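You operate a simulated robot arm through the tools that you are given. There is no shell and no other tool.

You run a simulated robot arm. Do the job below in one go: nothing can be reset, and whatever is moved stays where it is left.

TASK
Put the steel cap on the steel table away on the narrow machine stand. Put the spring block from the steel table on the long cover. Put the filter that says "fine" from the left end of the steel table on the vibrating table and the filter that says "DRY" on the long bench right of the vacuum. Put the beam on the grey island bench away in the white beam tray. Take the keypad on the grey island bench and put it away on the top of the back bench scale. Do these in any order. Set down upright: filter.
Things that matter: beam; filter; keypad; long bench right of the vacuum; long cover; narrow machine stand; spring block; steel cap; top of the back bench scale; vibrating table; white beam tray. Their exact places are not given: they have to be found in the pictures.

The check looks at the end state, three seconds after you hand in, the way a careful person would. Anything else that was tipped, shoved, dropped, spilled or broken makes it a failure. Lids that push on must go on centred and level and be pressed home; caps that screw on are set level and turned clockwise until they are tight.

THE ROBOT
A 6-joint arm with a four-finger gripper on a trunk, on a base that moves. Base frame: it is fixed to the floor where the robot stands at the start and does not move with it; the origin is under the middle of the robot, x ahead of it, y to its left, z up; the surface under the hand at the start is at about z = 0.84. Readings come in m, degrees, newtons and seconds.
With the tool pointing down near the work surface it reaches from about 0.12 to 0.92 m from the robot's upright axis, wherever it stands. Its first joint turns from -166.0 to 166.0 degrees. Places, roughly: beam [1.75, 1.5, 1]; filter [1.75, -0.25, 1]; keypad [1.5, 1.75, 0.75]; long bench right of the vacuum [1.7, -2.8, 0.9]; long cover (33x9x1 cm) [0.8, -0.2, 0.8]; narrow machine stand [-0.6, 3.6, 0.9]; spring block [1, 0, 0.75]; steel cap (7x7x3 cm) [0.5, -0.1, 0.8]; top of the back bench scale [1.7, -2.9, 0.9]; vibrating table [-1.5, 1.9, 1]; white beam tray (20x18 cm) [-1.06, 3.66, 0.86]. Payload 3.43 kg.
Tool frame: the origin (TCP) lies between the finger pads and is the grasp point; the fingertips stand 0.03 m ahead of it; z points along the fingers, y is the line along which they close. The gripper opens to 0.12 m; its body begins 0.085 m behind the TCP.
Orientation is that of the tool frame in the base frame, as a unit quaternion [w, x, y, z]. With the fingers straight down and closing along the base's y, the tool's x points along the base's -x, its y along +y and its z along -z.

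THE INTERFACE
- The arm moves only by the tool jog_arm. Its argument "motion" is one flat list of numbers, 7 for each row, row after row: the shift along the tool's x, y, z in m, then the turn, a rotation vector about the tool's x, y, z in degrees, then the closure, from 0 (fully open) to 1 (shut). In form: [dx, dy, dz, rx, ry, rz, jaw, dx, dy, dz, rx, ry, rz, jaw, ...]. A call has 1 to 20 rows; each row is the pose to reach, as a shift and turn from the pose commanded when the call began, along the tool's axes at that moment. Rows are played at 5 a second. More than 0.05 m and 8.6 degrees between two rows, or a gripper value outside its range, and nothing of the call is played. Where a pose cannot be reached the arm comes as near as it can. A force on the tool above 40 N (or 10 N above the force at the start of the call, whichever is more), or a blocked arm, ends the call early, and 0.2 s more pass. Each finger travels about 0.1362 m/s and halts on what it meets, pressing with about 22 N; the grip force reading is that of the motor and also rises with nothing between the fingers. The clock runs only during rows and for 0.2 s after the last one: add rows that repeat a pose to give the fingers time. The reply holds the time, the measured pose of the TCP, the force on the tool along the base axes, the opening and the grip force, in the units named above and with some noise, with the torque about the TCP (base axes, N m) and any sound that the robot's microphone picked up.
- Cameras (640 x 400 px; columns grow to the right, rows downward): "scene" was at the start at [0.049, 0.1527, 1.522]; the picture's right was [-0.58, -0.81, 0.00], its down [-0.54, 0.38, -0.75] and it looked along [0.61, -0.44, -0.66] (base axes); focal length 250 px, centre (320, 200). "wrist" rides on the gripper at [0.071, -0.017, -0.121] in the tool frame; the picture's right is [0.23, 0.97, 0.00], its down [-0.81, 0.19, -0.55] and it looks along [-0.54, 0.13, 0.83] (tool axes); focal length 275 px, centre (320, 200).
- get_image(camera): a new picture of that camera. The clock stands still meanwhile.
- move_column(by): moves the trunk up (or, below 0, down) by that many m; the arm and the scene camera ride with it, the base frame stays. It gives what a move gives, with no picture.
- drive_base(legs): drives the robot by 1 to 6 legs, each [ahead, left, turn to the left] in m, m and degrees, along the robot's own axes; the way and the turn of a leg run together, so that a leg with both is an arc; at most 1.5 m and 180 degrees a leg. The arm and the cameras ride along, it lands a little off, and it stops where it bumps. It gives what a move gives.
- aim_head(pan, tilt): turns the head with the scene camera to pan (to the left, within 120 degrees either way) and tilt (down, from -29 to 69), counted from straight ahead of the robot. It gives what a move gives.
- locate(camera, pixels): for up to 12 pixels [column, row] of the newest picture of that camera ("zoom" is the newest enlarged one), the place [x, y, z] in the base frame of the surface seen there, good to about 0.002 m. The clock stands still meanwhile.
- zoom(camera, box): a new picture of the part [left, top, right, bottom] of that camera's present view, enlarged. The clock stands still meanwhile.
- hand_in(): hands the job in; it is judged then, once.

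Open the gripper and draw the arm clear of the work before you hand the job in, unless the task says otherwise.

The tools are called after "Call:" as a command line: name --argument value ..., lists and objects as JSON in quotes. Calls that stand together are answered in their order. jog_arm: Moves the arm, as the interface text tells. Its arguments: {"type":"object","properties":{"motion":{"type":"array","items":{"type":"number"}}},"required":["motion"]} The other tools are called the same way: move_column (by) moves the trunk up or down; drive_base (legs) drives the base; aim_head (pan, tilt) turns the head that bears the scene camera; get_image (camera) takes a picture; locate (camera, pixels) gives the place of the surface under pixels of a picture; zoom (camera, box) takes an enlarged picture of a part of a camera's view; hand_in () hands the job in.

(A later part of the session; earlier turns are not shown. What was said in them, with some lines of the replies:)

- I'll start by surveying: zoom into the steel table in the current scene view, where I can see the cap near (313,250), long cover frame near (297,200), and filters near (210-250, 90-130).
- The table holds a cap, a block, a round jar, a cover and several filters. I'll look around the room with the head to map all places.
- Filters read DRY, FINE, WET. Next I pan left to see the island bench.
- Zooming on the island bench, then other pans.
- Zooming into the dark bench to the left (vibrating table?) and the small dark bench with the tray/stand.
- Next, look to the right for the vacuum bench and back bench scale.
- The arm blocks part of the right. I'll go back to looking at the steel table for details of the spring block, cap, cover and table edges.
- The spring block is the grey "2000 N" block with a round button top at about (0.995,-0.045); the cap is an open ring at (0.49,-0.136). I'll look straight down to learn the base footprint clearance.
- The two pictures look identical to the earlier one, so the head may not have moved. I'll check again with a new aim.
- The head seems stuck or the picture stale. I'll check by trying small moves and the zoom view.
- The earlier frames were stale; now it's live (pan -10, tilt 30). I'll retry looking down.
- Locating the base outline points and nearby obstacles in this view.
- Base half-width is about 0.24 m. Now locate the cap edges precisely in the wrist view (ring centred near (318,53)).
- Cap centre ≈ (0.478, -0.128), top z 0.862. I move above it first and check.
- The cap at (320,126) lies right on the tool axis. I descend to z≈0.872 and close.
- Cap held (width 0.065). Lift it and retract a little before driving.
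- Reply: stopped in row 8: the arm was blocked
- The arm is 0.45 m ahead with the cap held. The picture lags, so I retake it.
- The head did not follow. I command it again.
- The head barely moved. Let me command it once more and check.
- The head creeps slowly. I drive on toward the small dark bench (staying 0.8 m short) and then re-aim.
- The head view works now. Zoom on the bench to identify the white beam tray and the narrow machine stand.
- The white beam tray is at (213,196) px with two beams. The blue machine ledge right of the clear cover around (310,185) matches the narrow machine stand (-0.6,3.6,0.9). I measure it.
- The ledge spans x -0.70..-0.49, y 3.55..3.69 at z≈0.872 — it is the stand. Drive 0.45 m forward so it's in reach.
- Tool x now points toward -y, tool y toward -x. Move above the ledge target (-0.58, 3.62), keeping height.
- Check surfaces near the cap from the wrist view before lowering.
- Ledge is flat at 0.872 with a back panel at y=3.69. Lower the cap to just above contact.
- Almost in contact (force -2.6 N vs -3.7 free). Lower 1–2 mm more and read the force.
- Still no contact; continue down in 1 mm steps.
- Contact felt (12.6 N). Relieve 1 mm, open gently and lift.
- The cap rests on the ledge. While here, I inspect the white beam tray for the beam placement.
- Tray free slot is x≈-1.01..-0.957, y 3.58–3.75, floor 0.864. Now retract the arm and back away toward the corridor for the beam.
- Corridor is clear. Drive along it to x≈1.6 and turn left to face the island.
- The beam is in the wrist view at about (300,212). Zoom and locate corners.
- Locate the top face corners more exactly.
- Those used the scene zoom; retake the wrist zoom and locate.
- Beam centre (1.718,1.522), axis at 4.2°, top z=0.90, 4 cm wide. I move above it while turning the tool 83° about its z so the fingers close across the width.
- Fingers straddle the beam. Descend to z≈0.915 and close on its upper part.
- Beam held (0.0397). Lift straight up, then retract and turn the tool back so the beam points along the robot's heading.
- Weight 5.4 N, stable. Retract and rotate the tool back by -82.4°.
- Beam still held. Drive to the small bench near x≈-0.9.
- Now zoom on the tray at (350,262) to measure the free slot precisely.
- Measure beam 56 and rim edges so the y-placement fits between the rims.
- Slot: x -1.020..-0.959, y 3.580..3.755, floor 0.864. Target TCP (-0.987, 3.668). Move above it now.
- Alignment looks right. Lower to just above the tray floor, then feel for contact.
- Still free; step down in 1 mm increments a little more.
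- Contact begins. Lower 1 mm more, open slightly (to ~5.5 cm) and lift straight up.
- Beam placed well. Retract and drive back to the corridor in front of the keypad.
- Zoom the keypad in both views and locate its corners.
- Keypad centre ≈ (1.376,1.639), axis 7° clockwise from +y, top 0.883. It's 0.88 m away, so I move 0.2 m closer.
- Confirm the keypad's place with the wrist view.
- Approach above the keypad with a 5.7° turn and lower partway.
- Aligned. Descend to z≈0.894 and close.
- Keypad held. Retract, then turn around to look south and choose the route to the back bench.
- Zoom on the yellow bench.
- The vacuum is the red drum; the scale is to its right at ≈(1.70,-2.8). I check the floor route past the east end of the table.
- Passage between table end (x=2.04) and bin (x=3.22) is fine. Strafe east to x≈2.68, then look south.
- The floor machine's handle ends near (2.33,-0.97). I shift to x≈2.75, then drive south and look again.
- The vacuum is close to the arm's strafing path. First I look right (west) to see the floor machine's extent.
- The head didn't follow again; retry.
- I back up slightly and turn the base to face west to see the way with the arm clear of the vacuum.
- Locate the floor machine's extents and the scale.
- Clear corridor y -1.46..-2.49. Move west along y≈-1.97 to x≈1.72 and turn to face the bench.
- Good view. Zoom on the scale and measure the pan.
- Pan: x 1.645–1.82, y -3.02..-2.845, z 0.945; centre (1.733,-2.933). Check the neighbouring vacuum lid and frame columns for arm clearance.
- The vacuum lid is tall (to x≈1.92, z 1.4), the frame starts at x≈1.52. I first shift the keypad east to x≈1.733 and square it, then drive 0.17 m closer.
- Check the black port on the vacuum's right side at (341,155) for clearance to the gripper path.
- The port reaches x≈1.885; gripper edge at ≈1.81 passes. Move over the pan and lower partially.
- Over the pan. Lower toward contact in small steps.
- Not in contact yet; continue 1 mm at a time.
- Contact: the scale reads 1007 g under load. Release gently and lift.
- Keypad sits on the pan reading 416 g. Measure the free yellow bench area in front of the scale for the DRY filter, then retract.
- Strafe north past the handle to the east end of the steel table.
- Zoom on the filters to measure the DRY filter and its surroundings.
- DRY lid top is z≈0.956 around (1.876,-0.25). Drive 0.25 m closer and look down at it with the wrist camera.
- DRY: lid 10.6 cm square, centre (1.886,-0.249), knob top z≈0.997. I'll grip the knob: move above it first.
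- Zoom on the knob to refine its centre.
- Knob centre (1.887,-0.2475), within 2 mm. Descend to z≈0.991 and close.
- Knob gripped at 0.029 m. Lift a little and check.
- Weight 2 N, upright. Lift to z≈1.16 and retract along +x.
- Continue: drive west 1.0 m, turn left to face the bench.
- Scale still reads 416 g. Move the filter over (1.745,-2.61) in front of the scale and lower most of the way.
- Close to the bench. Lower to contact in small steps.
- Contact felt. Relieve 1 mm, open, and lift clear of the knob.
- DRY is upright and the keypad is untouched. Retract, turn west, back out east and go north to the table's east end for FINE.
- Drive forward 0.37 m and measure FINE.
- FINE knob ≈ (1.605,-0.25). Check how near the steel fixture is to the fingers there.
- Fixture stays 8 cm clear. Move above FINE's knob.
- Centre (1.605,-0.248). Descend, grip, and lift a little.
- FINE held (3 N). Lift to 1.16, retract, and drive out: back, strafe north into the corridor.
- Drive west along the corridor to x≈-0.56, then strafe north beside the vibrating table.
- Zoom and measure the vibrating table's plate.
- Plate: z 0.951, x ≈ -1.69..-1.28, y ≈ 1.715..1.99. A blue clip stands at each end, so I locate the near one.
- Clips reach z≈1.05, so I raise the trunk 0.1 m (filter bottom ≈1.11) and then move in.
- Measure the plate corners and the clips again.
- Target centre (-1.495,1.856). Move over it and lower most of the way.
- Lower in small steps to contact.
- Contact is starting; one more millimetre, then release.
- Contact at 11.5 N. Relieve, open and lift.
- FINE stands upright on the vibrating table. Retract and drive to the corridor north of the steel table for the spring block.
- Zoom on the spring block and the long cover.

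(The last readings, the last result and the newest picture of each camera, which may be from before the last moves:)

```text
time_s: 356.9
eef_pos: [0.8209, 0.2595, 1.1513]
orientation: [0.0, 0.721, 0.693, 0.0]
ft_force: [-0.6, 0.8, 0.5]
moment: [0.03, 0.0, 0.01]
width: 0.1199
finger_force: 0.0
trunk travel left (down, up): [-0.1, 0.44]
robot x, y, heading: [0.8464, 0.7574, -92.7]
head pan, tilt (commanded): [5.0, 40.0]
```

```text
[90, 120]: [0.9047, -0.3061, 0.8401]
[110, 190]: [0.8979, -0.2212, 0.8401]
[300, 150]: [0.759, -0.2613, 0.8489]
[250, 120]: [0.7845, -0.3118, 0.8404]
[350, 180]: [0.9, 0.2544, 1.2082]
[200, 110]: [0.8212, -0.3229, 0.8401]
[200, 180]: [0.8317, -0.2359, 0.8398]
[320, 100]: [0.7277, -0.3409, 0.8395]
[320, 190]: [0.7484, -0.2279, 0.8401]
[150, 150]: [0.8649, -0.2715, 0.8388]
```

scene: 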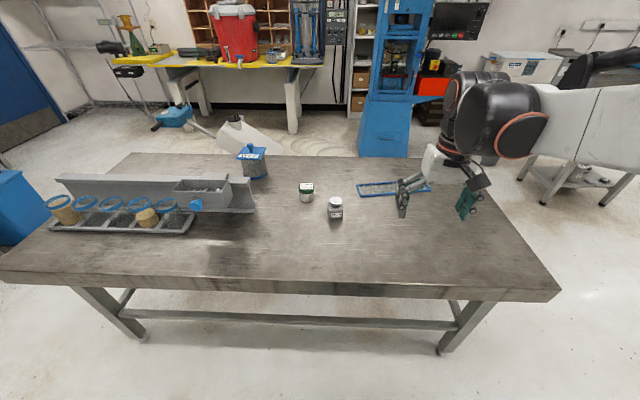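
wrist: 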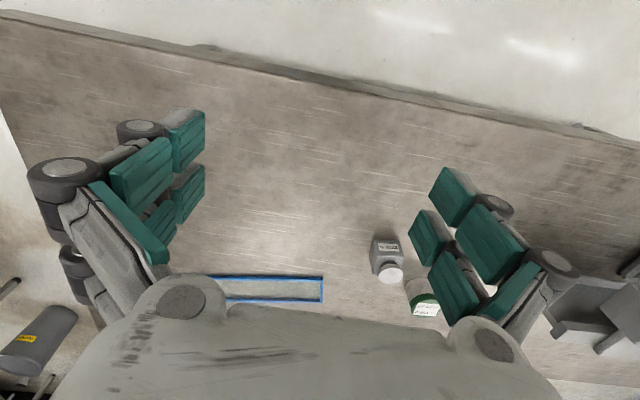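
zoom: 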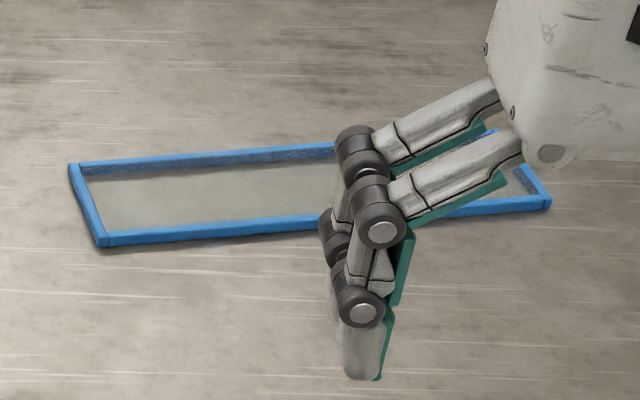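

The cover lies with its rim up (rim 0.85, panel 0.84), rotated ~10°. The block body is ~5.6 cm square at ≈(1.02,-0.045). Drive a little closer for comfortable reach.

Call:
drive_base --legs '[[0.17, 0.03, 2.7]]'

Call:
get_image --camera "wrist"

Call:
get_image --camera "scene"

```text
time_s: 358.4
eef_pos: [0.8715, 0.0855, 1.1535]
orientation: [0.0, 0.703, 0.711, -0.001]
ft_force: [-0.3, -0.5, 0.4]
moment: [0.04, -0.01, 0.01]
width: 0.1201
finger_force: 0.1
trunk travel left (down, up): [-0.1, 0.44]
robot x, y, heading: [0.8712, 0.583, -90.0]
head pan, tilt (commanded): [5.0, 40.0]
```

```text
taken
```

wrist: 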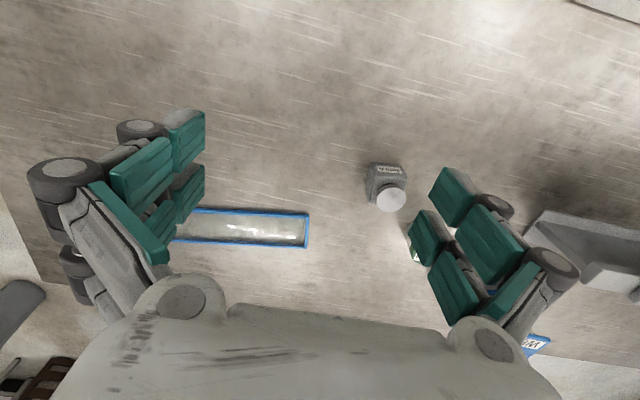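

```text
taken
```

scene: 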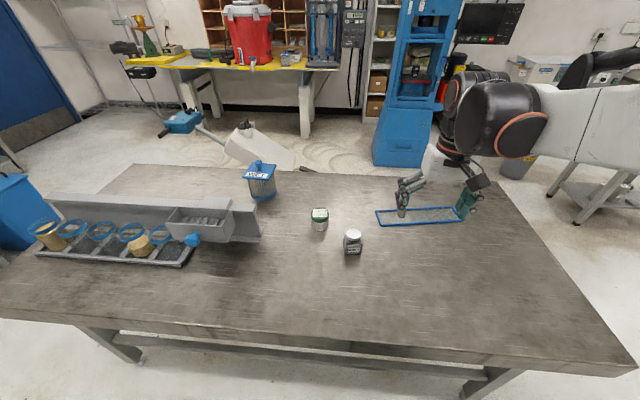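

Move above the block at z≈1.02 to refine.

Call:
jog_arm --motion '[-0.0264, 0.0294, 0, 0, 0, 0, 0, -0.0529, 0.0588, 0, 0, 0, 0, 0, -0.0793, 0.0882, 0, 0, 0, 0, 0, -0.1058, 0.1176, 0, 0, 0, 0, 0, -0.1322, 0.147, 0, 0, 0, 0, 0, -0.1322, 0.147, 0.05, 0, 0, 0, 0, -0.1322, 0.147, 0.1, 0, 0, 0, 0, -0.1322, 0.147, 0.12, 0, 0, 0, 0, -0.1322, 0.147, 0.12, 0, 0, 0, 0]'

Call:
get_image --camera "wrist"

Call:
zoom --camera "wrist" --box '[250, 60, 410, 200]'

```text
time_s: 360.4
eef_pos: [1.0197, -0.0439, 1.0326]
orientation: [-0.001, 0.703, 0.711, -0.001]
ft_force: [0.7, -0.3, 0.1]
moment: [0.01, -0.01, -0.01]
width: 0.1201
finger_force: 0.0
trunk travel left (down, up): [-0.1, 0.44]
robot x, y, heading: [0.8715, 0.5801, -89.6]
head pan, tilt (commanded): [5.0, 40.0]
```

```text
taken
```

wrist: 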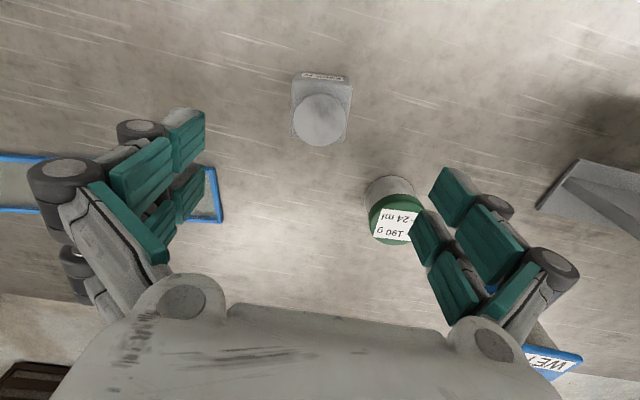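

```text
2.86 times, centred on (330, 130) of wrist
```

zoom: 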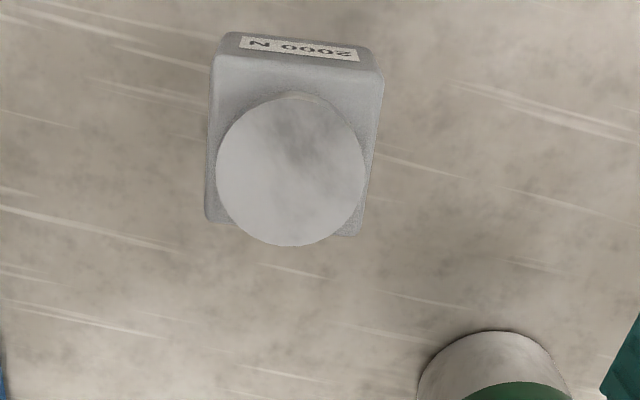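

Call:
locate --camera "zoom" --pixels '[[222, 75], [374, 88], [210, 212], [352, 230], [290, 165], [222, 165], [360, 170], [290, 100], [290, 240], [300, 80], [213, 140], [368, 155]]'

```text
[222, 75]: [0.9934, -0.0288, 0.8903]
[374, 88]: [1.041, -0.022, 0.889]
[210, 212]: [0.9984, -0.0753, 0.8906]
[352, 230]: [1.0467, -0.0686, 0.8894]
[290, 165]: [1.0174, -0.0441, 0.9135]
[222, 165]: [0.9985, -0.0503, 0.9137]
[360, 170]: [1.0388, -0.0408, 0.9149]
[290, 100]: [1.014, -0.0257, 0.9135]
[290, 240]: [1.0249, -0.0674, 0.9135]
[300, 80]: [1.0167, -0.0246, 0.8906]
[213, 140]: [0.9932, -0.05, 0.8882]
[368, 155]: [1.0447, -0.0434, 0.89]
```

Block centre (1.0195,-0.047), rotated ~7°. Turn the tool -6.4° about z, descend to z≈0.882 and close.

Call:
jog_arm --motion '[-0.003, 0, 0.03, 0, 0, -3.2, 0, -0.003, 0, 0.07, 0, 0, -6.4, 0, -0.003, 0, 0.11, 0, 0, -6.4, 0, -0.003, 0, 0.14, 0, 0, -6.4, 0, -0.003, 0, 0.1505, 0, 0, -6.4, 0, -0.003, 0, 0.1505, 0, 0, -6.4, 0]'

Call:
get_image --camera "wrist"

```text
time_s: 361.8
eef_pos: [1.0209, -0.0479, 0.8803]
orientation: [0.0, 0.662, 0.75, -0.001]
ft_force: [-0.2, -0.3, 0.2]
moment: [0.02, 0.02, -0.01]
width: 0.1201
finger_force: 0.1
trunk travel left (down, up): [-0.1, 0.44]
robot x, y, heading: [0.8717, 0.5785, -90.0]
head pan, tilt (commanded): [5.0, 40.0]
```

```text
taken
```

wrist: 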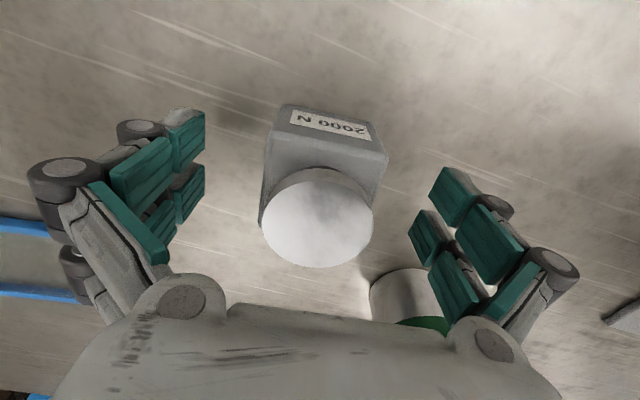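

Well centred. Close on the body and lift slightly.

Call:
jog_arm --motion '[0, 0, 0, 0, 0, 0, 0.3, 0, 0, 0, 0, 0, 0, 0.55, 0, 0, 0, 0, 0, 0, 0.75, 0, 0, 0, 0, 0, 0, 0.85, 0, 0, 0, 0, 0, 0, 0.85]'

Call:
jog_arm --motion '[0, 0, -0.01, 0, 0, 0, 0.85, 0, 0, -0.03, 0, 0, 0, 0.85, 0, 0, -0.06, 0, 0, 0, 0.85, 0, 0, -0.1, 0, 0, 0, 0.85, 0, 0, -0.1, 0, 0, 0, 0.85]'

Call:
get_image --camera "wrist"

Call:
get_image --camera "scene"

```text
time_s: 363.0
eef_pos: [1.0185, -0.0477, 0.8822]
orientation: [0.0, 0.663, 0.749, -0.001]
ft_force: [-1.8, -0.2, 0.6]
moment: [0.05, 0.19, 0.05]
width: 0.0559
finger_force: 21.7
trunk travel left (down, up): [-0.1, 0.44]
robot x, y, heading: [0.8664, 0.5819, -89.9]
head pan, tilt (commanded): [5.0, 40.0]
```

```text
time_s: 364.2
eef_pos: [1.0196, -0.048, 0.9834]
orientation: [-0.001, 0.663, 0.749, -0.001]
ft_force: [-0.3, 0.0, -7.2]
moment: [-0.01, -0.02, 0.05]
width: 0.0556
finger_force: 22.4
trunk travel left (down, up): [-0.1, 0.44]
robot x, y, heading: [0.8735, 0.5806, -90.0]
head pan, tilt (commanded): [5.0, 40.0]
```

```text
taken
```

wrist: 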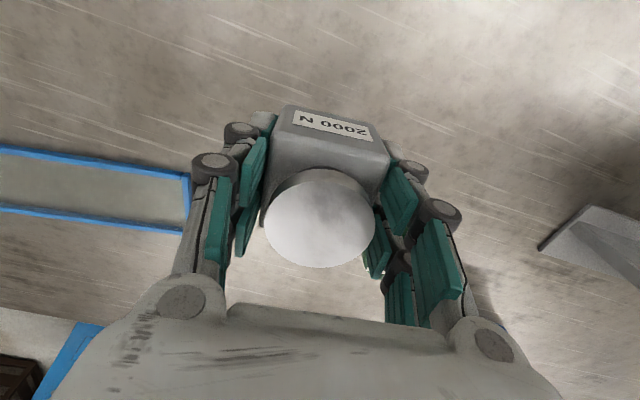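

```text
taken
```

scene: 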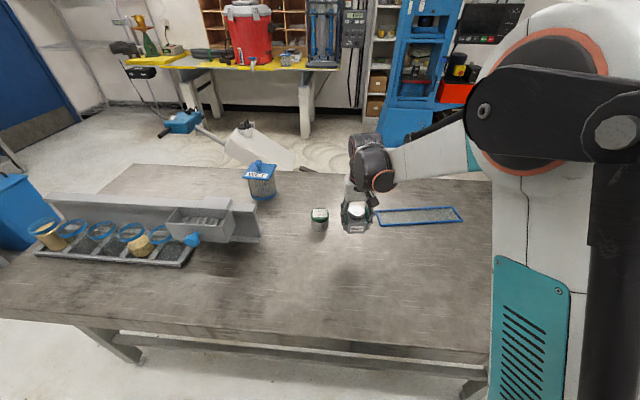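

Block held (7 N). The cover is now fully visible; measure it.

Call:
zoom --camera "scene" --box '[365, 195, 475, 235]'

Call:
locate --camera "zoom" --pixels '[[62, 100], [75, 176], [570, 148], [535, 72], [100, 160], [90, 110], [530, 135], [500, 90], [320, 120], [320, 90], [320, 160], [300, 150]]'

```text
5.82 times, centred on (420, 215) of scene
```

zoom: 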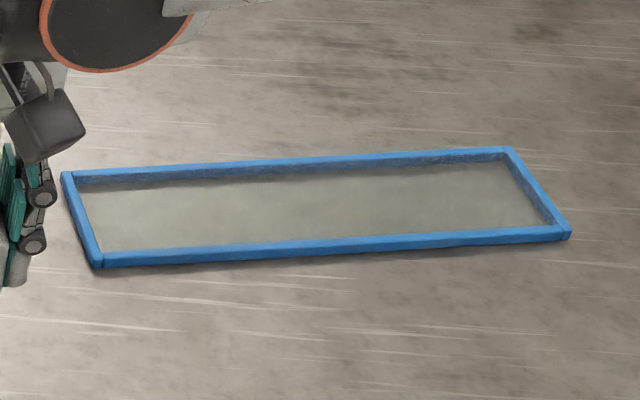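

```text
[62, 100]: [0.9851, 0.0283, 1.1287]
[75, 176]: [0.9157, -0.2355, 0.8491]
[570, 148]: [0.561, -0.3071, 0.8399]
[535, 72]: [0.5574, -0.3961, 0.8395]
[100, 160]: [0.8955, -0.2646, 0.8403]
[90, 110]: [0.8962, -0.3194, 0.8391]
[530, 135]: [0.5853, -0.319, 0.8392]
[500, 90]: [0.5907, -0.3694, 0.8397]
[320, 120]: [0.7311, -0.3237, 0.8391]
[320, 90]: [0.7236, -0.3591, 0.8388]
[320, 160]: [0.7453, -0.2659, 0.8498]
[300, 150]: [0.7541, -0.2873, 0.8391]
```

Call:
locate --camera "zoom" --pixels '[[68, 176], [98, 258], [566, 232], [508, 151], [320, 160], [320, 247], [85, 215], [538, 190], [320, 205], [200, 210], [320, 180], [320, 235]]'

```text
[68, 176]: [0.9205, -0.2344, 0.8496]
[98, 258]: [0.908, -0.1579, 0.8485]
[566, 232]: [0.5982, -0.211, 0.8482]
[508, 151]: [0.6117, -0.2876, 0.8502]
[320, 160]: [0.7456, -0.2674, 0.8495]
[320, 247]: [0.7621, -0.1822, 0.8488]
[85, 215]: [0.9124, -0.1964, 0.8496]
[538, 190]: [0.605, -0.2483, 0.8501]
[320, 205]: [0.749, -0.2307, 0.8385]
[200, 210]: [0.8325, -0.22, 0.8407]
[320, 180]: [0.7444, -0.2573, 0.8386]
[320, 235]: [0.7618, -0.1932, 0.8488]
```

Cover centre (0.7596,-0.2227), angle 9.7°. Move the block over it, rotate 2.8° more, and lower near.

Call:
jog_arm --motion '[-0.0177, -0.0349, 0, 0, 0, -0.4, 0.85, -0.0355, -0.0698, 0, 0, 0, -0.8, 0.85, -0.0532, -0.1048, 0, 0, 0, -1.2, 0.85, -0.071, -0.1397, 0, 0, 0, -1.6, 0.85, -0.0887, -0.1746, 0, 0, 0, -2, 0.85, -0.1064, -0.2095, 0, 0, 0, -2.4, 0.85, -0.1242, -0.2445, 0, 0, 0, -2.77, 0.85, -0.1419, -0.2794, 0, 0, 0, -2.77, 0.85, -0.1419, -0.2794, 0.03, 0, 0, -2.77, 0.85, -0.1419, -0.2794, 0.06, 0, 0, -2.77, 0.85, -0.1419, -0.2794, 0.06, 0, 0, -2.77, 0.85]'

Call:
get_image --camera "wrist"

Call:
zoom --camera "scene" --box '[365, 165, 475, 235]'

```text
time_s: 366.6
eef_pos: [0.76, -0.2247, 0.9214]
orientation: [0.0, 0.644, 0.765, 0.0]
ft_force: [0.5, -0.6, -6.8]
moment: [-0.01, 0.02, 0.01]
width: 0.056
finger_force: 22.3
trunk travel left (down, up): [-0.1, 0.44]
robot x, y, heading: [0.8706, 0.5788, -89.8]
head pan, tilt (commanded): [5.0, 40.0]
```

```text
taken
```

wrist: 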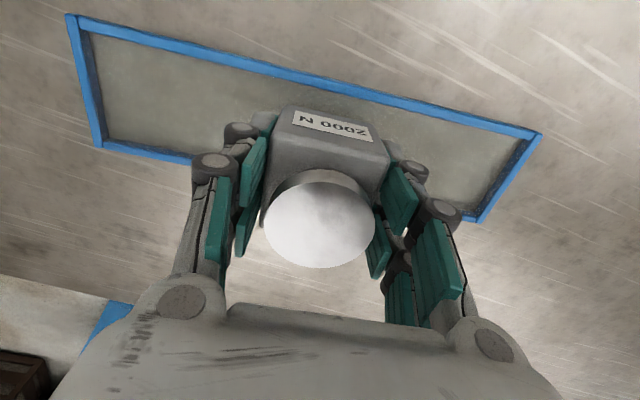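

```text
5.71 times, centred on (420, 200) of scene
```

zoom: 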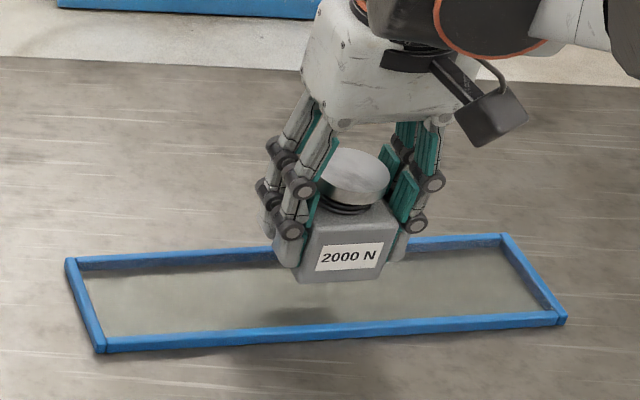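

Aligned above the cover. Lower in steps with a 1.5 mm y-correction.

Call:
jog_arm --motion '[0.001, 0, 0.015, 0, 0, 0, 0.85, 0.0015, 0, 0.028, 0, 0, 0, 0.85, 0.0015, 0, 0.035, 0, 0, 0, 0.85, 0.0015, 0, 0.035, 0, 0, 0, 0.85]'

Call:
jog_arm --motion '[0, 0, 0.001, 0, 0, 0, 0.85, 0, 0, 0.002, 0, 0, 0, 0.85]'

Call:
zoom --camera "scene" --box '[365, 165, 475, 235]'

```text
time_s: 367.6
eef_pos: [0.7605, -0.2218, 0.8879]
orientation: [0.0, 0.645, 0.764, -0.001]
ft_force: [2.0, -0.3, 15.7]
moment: [0.03, -0.07, 0.07]
width: 0.0559
finger_force: 22.0
trunk travel left (down, up): [-0.1, 0.44]
robot x, y, heading: [0.8704, 0.5771, -89.7]
head pan, tilt (commanded): [5.0, 40.0]
```

```text
time_s: 368.2
eef_pos: [0.7612, -0.2213, 0.8848]
orientation: [0.0, 0.645, 0.765, -0.002]
ft_force: [3.0, 0.1, 15.7]
moment: [-0.01, -0.13, -0.03]
width: 0.0557
finger_force: 22.0
trunk travel left (down, up): [-0.1, 0.44]
robot x, y, heading: [0.8751, 0.5838, -90.0]
head pan, tilt (commanded): [5.0, 40.0]
```

```text
5.71 times, centred on (420, 200) of scene
```

zoom: 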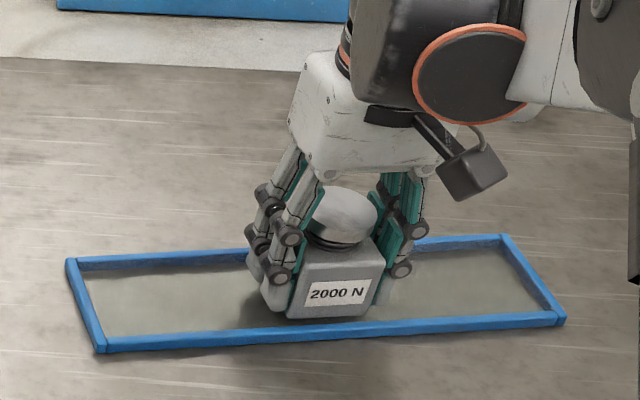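

Contact came a bit early (15.7 N). Look closely before releasing.

Call:
zoom --camera "scene" --box '[400, 190, 445, 225]'

Call:
get_image --camera "wrist"

```text
11.43 times, centred on (422, 208) of scene
```

zoom: 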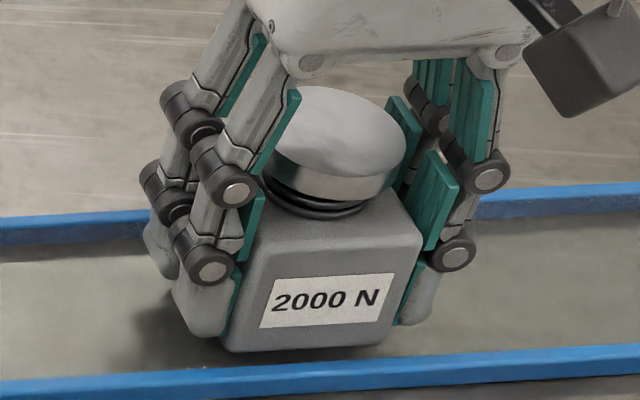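

```text
taken
```

wrist: 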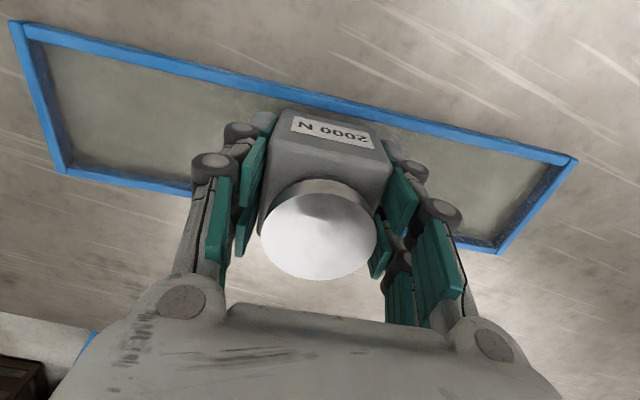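

Check the levelness by locating points on the button top and the body's top edge.

Call:
zoom --camera "scene" --box '[400, 190, 445, 225]'

Call:
locate --camera "zoom" --pixels '[[320, 100], [300, 140], [385, 140], [340, 160], [350, 130], [400, 225], [270, 220], [330, 235], [250, 330], [380, 325], [300, 340], [330, 345]]'

Call:
locate --camera "wrist" --pixels '[[285, 225], [350, 225], [318, 205], [318, 265], [290, 250], [345, 250], [320, 150], [300, 145], [360, 160]]'

```text
11.43 times, centred on (422, 208) of scene
```

zoom: 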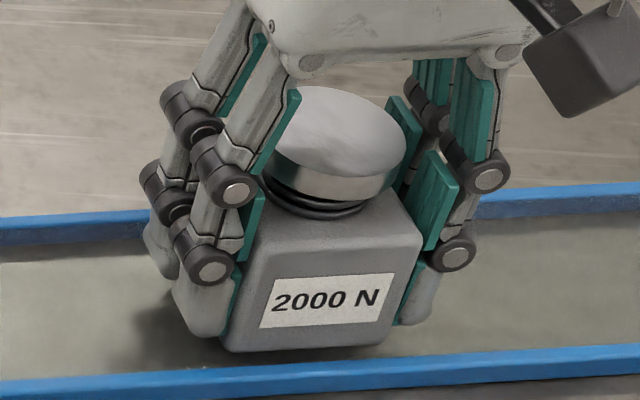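

```text
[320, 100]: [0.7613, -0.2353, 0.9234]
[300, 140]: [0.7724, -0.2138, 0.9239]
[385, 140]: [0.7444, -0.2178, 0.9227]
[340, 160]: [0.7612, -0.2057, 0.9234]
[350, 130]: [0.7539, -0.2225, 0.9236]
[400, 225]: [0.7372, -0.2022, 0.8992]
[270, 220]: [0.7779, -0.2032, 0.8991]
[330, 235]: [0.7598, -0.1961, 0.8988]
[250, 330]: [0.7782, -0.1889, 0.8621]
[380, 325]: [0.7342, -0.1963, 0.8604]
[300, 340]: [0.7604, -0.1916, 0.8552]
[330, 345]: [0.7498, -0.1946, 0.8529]
```

```text
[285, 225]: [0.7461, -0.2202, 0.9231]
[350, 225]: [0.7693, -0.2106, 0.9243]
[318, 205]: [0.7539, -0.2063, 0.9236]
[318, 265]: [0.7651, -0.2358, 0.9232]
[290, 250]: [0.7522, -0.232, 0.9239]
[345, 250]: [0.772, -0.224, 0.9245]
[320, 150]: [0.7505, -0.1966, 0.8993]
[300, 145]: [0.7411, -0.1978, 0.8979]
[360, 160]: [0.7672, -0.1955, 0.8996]
```

The button top is level at 0.9236, i.e. the block bottom is at ≈0.849 — its front edge seems to sit on the front rim. I lift it 2.5 cm and re-measure the inner edges of the frame.

Call:
jog_arm --motion '[0, 0, -0.01, 0, 0, 0, 0.85, 0, 0, -0.03, 0, 0, 0, 0.85, 0, 0, -0.05, 0, 0, 0, 0.85, 0, 0, -0.05, 0, 0, 0, 0.85]'

Call:
zoom --camera "scene" --box '[378, 200, 408, 230]'

Call:
get_image --camera "wrist"

```text
time_s: 369.2
eef_pos: [0.7591, -0.2215, 0.9347]
orientation: [-0.001, 0.644, 0.765, -0.001]
ft_force: [-0.6, -0.1, -7.2]
moment: [0.02, 0.02, 0.0]
width: 0.0559
finger_force: 21.5
trunk travel left (down, up): [-0.1, 0.44]
robot x, y, heading: [0.872, 0.5813, -89.6]
head pan, tilt (commanded): [5.0, 40.0]
```

```text
13.33 times, centred on (393, 215) of scene
```

zoom: 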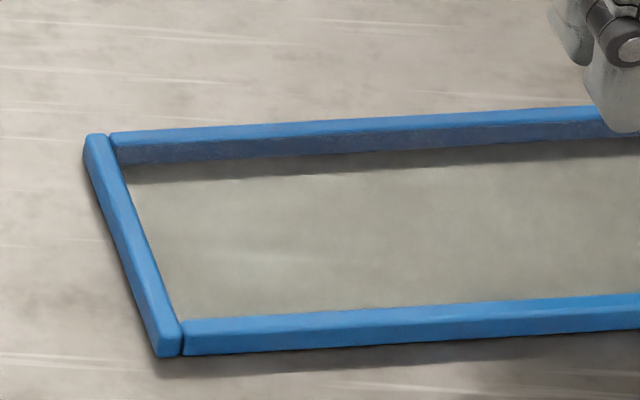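

```text
taken
```

wrist: 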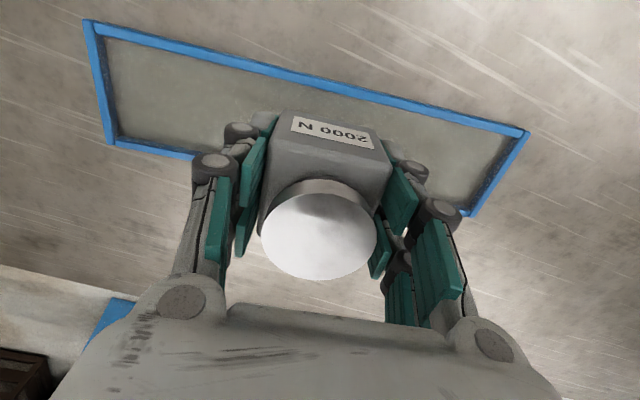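

Call:
locate --camera "zoom" --pixels '[[350, 120], [350, 126], [350, 133], [350, 140], [350, 150], [350, 165], [350, 300], [350, 308], [350, 313], [350, 322], [350, 332], [350, 342]]'

Call:
zoom --camera "scene" --box '[440, 195, 470, 225]'

Call:
locate --camera "zoom" --pixels '[[200, 140], [200, 150], [200, 160], [200, 175], [200, 195], [200, 305], [200, 320], [200, 330], [200, 345], [200, 355]]'

```text
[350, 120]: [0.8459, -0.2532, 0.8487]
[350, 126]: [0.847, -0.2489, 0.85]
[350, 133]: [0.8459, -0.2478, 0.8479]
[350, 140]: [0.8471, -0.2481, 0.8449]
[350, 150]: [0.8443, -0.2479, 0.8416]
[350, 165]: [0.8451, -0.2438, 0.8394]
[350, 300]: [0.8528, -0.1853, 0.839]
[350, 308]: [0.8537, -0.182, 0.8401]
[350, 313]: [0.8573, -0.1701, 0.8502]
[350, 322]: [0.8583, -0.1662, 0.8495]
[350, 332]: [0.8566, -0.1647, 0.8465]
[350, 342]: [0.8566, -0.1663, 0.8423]
```

```text
13.33 times, centred on (455, 210) of scene
```

zoom: 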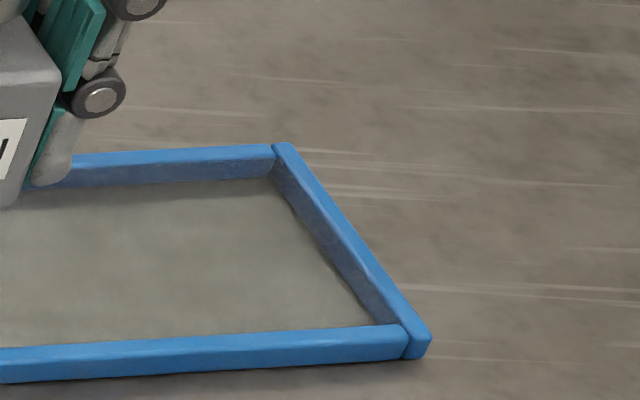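

```text
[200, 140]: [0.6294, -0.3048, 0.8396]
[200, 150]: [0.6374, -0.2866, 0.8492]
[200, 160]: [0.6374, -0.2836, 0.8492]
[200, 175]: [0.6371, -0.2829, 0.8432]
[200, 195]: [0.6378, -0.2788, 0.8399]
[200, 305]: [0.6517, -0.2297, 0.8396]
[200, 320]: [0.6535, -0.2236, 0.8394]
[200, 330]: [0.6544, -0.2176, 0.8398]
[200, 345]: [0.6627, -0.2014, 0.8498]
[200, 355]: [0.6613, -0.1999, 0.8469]
```

Moments were ≈0 during contact, so the block met a full flat surface at z≈0.849 (the cover acts as a 1 cm slab/panel). I centre it better (y -5 mm) and lower again, feeling carefully.

Call:
jog_arm --motion '[-0.0049, -0.0009, 0.015, 0, 0, 0, 0.85, -0.0049, -0.0009, 0.03, 0, 0, 0, 0.85, -0.0049, -0.0009, 0.043, 0, 0, 0, 0.85, -0.0049, -0.0009, 0.045, 0, 0, 0, 0.85, -0.0049, -0.0009, 0.045, 0, 0, 0, 0.85]'

Call:
jog_arm --motion '[0, 0, 0.001, 0, 0, 0, 0.85, 0, 0, 0.002, 0, 0, 0, 0.85, 0, 0, 0.002, 0, 0, 0, 0.85]'

```text
time_s: 370.4
eef_pos: [0.7596, -0.2275, 0.8898]
orientation: [-0.001, 0.644, 0.765, -0.001]
ft_force: [0.3, 0.3, -6.8]
moment: [0.04, -0.02, 0.02]
width: 0.0558
finger_force: 21.9
trunk travel left (down, up): [-0.1, 0.44]
robot x, y, heading: [0.8704, 0.5806, -90.0]
head pan, tilt (commanded): [5.0, 40.0]
```

```text
time_s: 371.2
eef_pos: [0.7596, -0.226, 0.8865]
orientation: [-0.001, 0.644, 0.765, -0.002]
ft_force: [0.4, 0.8, -6.3]
moment: [0.0, 0.0, 0.04]
width: 0.0558
finger_force: 22.2
trunk travel left (down, up): [-0.1, 0.44]
robot x, y, heading: [0.8693, 0.5827, -90.2]
head pan, tilt (commanded): [5.0, 40.0]
```

Still free at 0.8865; continue 1 mm at a time.

Call:
jog_arm --motion '[0, 0, 0.001, 0, 0, 0, 0.85, 0, 0, 0.001, 0, 0, 0, 0.85]'

Call:
jog_arm --motion '[0, 0, 0.001, 0, 0, 0, 0.85, 0, 0, 0.001, 0, 0, 0, 0.85]'

```text
time_s: 371.8
eef_pos: [0.7592, -0.2263, 0.8879]
orientation: [-0.001, 0.645, 0.765, -0.001]
ft_force: [-0.7, -0.4, -7.6]
moment: [-0.01, -0.04, 0.0]
width: 0.0555
finger_force: 22.6
trunk travel left (down, up): [-0.1, 0.44]
robot x, y, heading: [0.8725, 0.5818, -89.8]
head pan, tilt (commanded): [5.0, 40.0]
```

```text
time_s: 372.4
eef_pos: [0.7601, -0.2257, 0.8857]
orientation: [-0.001, 0.644, 0.765, -0.001]
ft_force: [0.5, -0.5, -6.9]
moment: [0.0, 0.01, -0.01]
width: 0.0559
finger_force: 21.9
trunk travel left (down, up): [-0.1, 0.44]
robot x, y, heading: [0.8751, 0.5832, -89.9]
head pan, tilt (commanded): [5.0, 40.0]
```

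Call:
jog_arm --motion '[0, 0, 0.001, 0, 0, 0, 0.85, 0, 0, 0.001, 0, 0, 0, 0.85]'

Call:
jog_arm --motion '[0, 0, 0.001, 0, 0, 0, 0.85, 0, 0, 0.001, 0, 0, 0, 0.85]'

```text
time_s: 373.0
eef_pos: [0.7596, -0.2274, 0.8854]
orientation: [0.0, 0.644, 0.765, -0.001]
ft_force: [-1.6, -4.9, 5.1]
moment: [-0.31, 0.04, -0.01]
width: 0.0558
finger_force: 21.9
trunk travel left (down, up): [-0.1, 0.44]
robot x, y, heading: [0.8747, 0.5839, -89.9]
head pan, tilt (commanded): [5.0, 40.0]
```

```text
time_s: 373.6
eef_pos: [0.7598, -0.2262, 0.8839]
orientation: [0.001, 0.644, 0.765, -0.001]
ft_force: [-1.0, -5.7, 14.8]
moment: [-0.15, 0.08, 0.03]
width: 0.0562
finger_force: 22.2
trunk travel left (down, up): [-0.1, 0.44]
robot x, y, heading: [0.873, 0.5779, -90.1]
head pan, tilt (commanded): [5.0, 40.0]
```

Contact again at the same height with small moments — a flat supporting surface. Relieve, open and lift.

Call:
jog_arm --motion '[0, 0, -0.001, 0, 0, 0, 0.85, 0, 0, -0.001, 0, 0, 0, 0.5, 0, 0, -0.001, 0, 0, 0, 0.4, 0, 0, -0.001, 0, 0, 0, 0.25, 0, 0, -0.001, 0, 0, 0, 0.2, 0, 0, -0.02, 0, 0, 0, 0.2, 0, 0, -0.06, 0, 0, 0, 0.2, 0, 0, -0.1, 0, 0, 0, 0.1, 0, 0, -0.15, 0, 0, 0, 0, 0, 0, -0.2, 0, 0, 0, 0, 0, 0, -0.25, 0, 0, 0, 0, 0, 0, -0.25, 0, 0, 0, 0]'

Call:
get_image --camera "wrist"

Call:
zoom --camera "scene" --box '[365, 175, 475, 235]'

```text
time_s: 376.2
eef_pos: [0.7614, -0.2265, 1.1333]
orientation: [0.0, 0.643, 0.765, -0.001]
ft_force: [0.5, -0.1, 0.7]
moment: [0.01, 0.03, 0.01]
width: 0.1201
finger_force: 0.1
trunk travel left (down, up): [-0.1, 0.44]
robot x, y, heading: [0.8719, 0.5814, -90.0]
head pan, tilt (commanded): [5.0, 40.0]
```

```text
taken
```

wrist: 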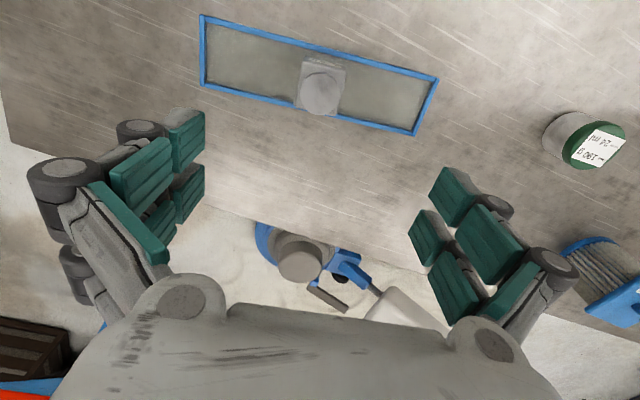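

```text
5.82 times, centred on (420, 205) of scene
```

zoom: 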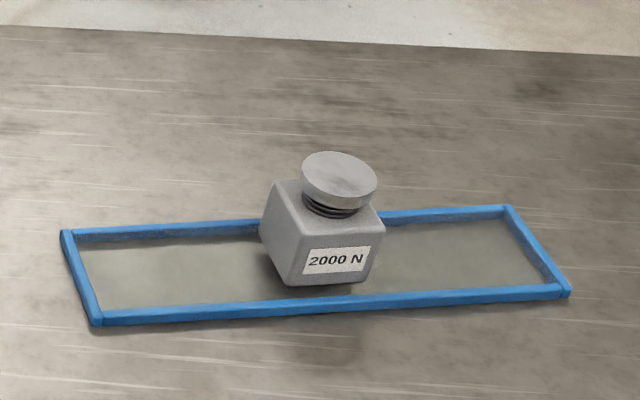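

Check levelness of the released block.

Call:
zoom --camera "scene" --box '[400, 190, 440, 225]'

Call:
locate --camera "zoom" --pixels '[[300, 110], [260, 110], [350, 130], [310, 90], [310, 150], [210, 160], [290, 230], [390, 230], [230, 330], [270, 350], [360, 340], [200, 270]]'

Call:
zoom --camera "wrist" --box '[270, 40, 370, 130]'

Call:
locate --camera "zoom" --pixels '[[320, 230], [270, 220], [380, 240], [320, 180], [320, 290], [215, 100], [420, 140], [200, 290], [385, 330]]'

```text
11.43 times, centred on (420, 208) of scene
```

zoom: 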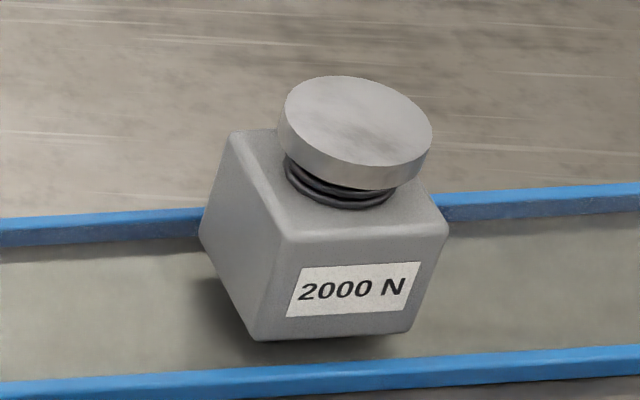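

```text
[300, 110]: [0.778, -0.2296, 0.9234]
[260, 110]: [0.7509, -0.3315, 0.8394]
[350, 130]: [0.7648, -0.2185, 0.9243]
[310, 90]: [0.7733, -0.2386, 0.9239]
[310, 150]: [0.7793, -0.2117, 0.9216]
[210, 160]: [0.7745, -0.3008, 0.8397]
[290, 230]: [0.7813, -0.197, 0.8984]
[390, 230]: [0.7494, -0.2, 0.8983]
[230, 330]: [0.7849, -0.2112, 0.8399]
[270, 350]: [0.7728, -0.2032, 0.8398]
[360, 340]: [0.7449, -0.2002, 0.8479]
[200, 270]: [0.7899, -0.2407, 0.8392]
```

```text
4.44 times, centred on (320, 85) of wrist
```

zoom: 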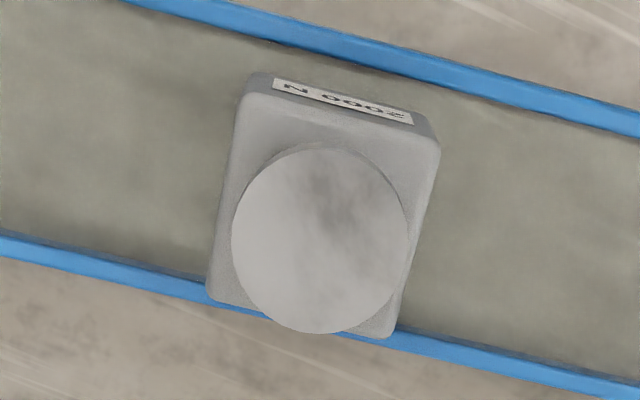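

```text
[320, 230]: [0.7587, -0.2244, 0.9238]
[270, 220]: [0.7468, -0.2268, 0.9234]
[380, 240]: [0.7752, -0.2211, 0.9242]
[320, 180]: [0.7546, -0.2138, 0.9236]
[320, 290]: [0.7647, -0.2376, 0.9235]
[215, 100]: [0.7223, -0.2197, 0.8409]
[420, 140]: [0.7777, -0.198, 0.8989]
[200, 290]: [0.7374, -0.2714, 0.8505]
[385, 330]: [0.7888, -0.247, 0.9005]
```

The block stands level on the cover. Now retract the arm clear of the work, with the gripper open, and do a last check view.

Call:
jog_arm --motion '[0.04, 0.01, -0.01, 0, 0, 0, 0, 0.08, 0.02, -0.02, 0, 0, 0, 0, 0.12, 0.03, -0.02, 0, 0, 0, 0, 0.16, 0.04, -0.02, 0, 0, 0, 0, 0.2, 0.05, -0.02, 0, 0, 0, 0, 0.24, 0.06, -0.02, 0, 0, 0, 0, 0.28, 0.07, -0.02, 0, 0, 0, 0, 0.3, 0.07, -0.02, 0, 0, 0, 0]'

Call:
drive_base --legs '[[-0.22, 0, 0]]'

Call:
get_image --camera "scene"

Call:
zoom --camera "scene" --box '[160, 0, 420, 120]'

```text
time_s: 378.0
eef_pos: [0.7782, 0.0811, 1.1521]
orientation: [-0.001, 0.644, 0.765, 0.0]
ft_force: [0.8, 0.1, 0.0]
moment: [-0.03, 0.01, 0.03]
width: 0.1199
finger_force: 0.1
trunk travel left (down, up): [-0.1, 0.44]
robot x, y, heading: [0.8694, 0.579, -90.1]
head pan, tilt (commanded): [5.0, 40.0]
```

```text
time_s: 379.7
eef_pos: [0.7783, 0.3008, 1.1545]
orientation: [-0.001, 0.644, 0.765, 0.0]
ft_force: [-0.1, 0.3, 1.5]
moment: [-0.01, 0.03, 0.02]
width: 0.1201
finger_force: 0.0
trunk travel left (down, up): [-0.1, 0.44]
robot x, y, heading: [0.8709, 0.8014, -89.9]
head pan, tilt (commanded): [5.0, 40.0]
```

```text
taken
```

scene: 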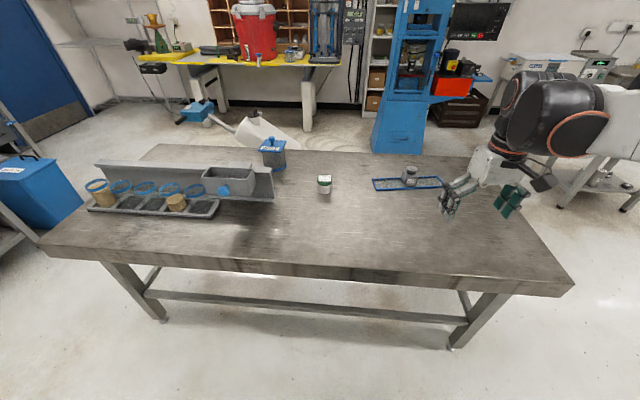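

```text
2.46 times, centred on (290, 60) of scene
```

zoom: 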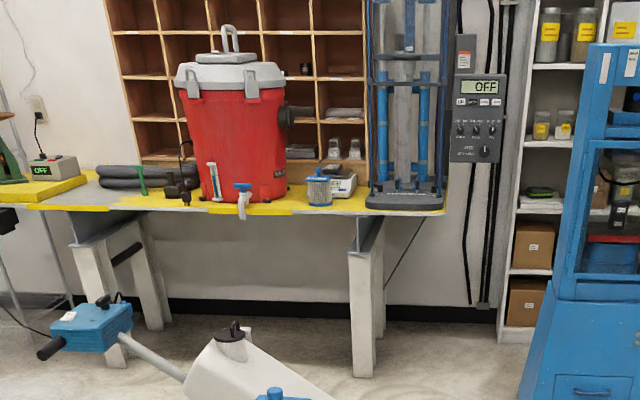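

All six items are in place, the arm is clear and the gripper open. DRY and the scale look right in the last view, so I hand in.

Call:
hand_in

```text
The job is handed in.
```

I placed all six items and handed the job in; no result has come back yet.

| Item | Where it is now | Last check |
|---|---|---|
| Steel cap | On the blue ledge beside the clear cover, which I took to be the narrow machine stand | Resting flat, open side up as I found it |
| Beam (75) | In the free slot of the white beam tray | Flat inside the rims, beside beams 29 and 56 |
| Keypad | On the back bench scale's pan | Scale read 416 g after release |
| DRY filter | On the yellow bench to the right of the vacuum, in front of the scale | Upright |
| FINE filter | On the vibrating table's plate, between the two clips | Upright |
| Spring block | On the long cover, near its centre | Level |

- **Stand:** nothing there was labelled "narrow machine stand". I chose the ledge because it matched the position you gave.
- **Spring block:** it rests about 1 cm above where the cover's panel appears in the pictures. It met a flat surface at the rim height both times I lowered it, and it stayed level after I let go.

I saw no sign that anything else was tipped or moved. The gripper is open and the arm is back at the edge of the steel table, above the work.
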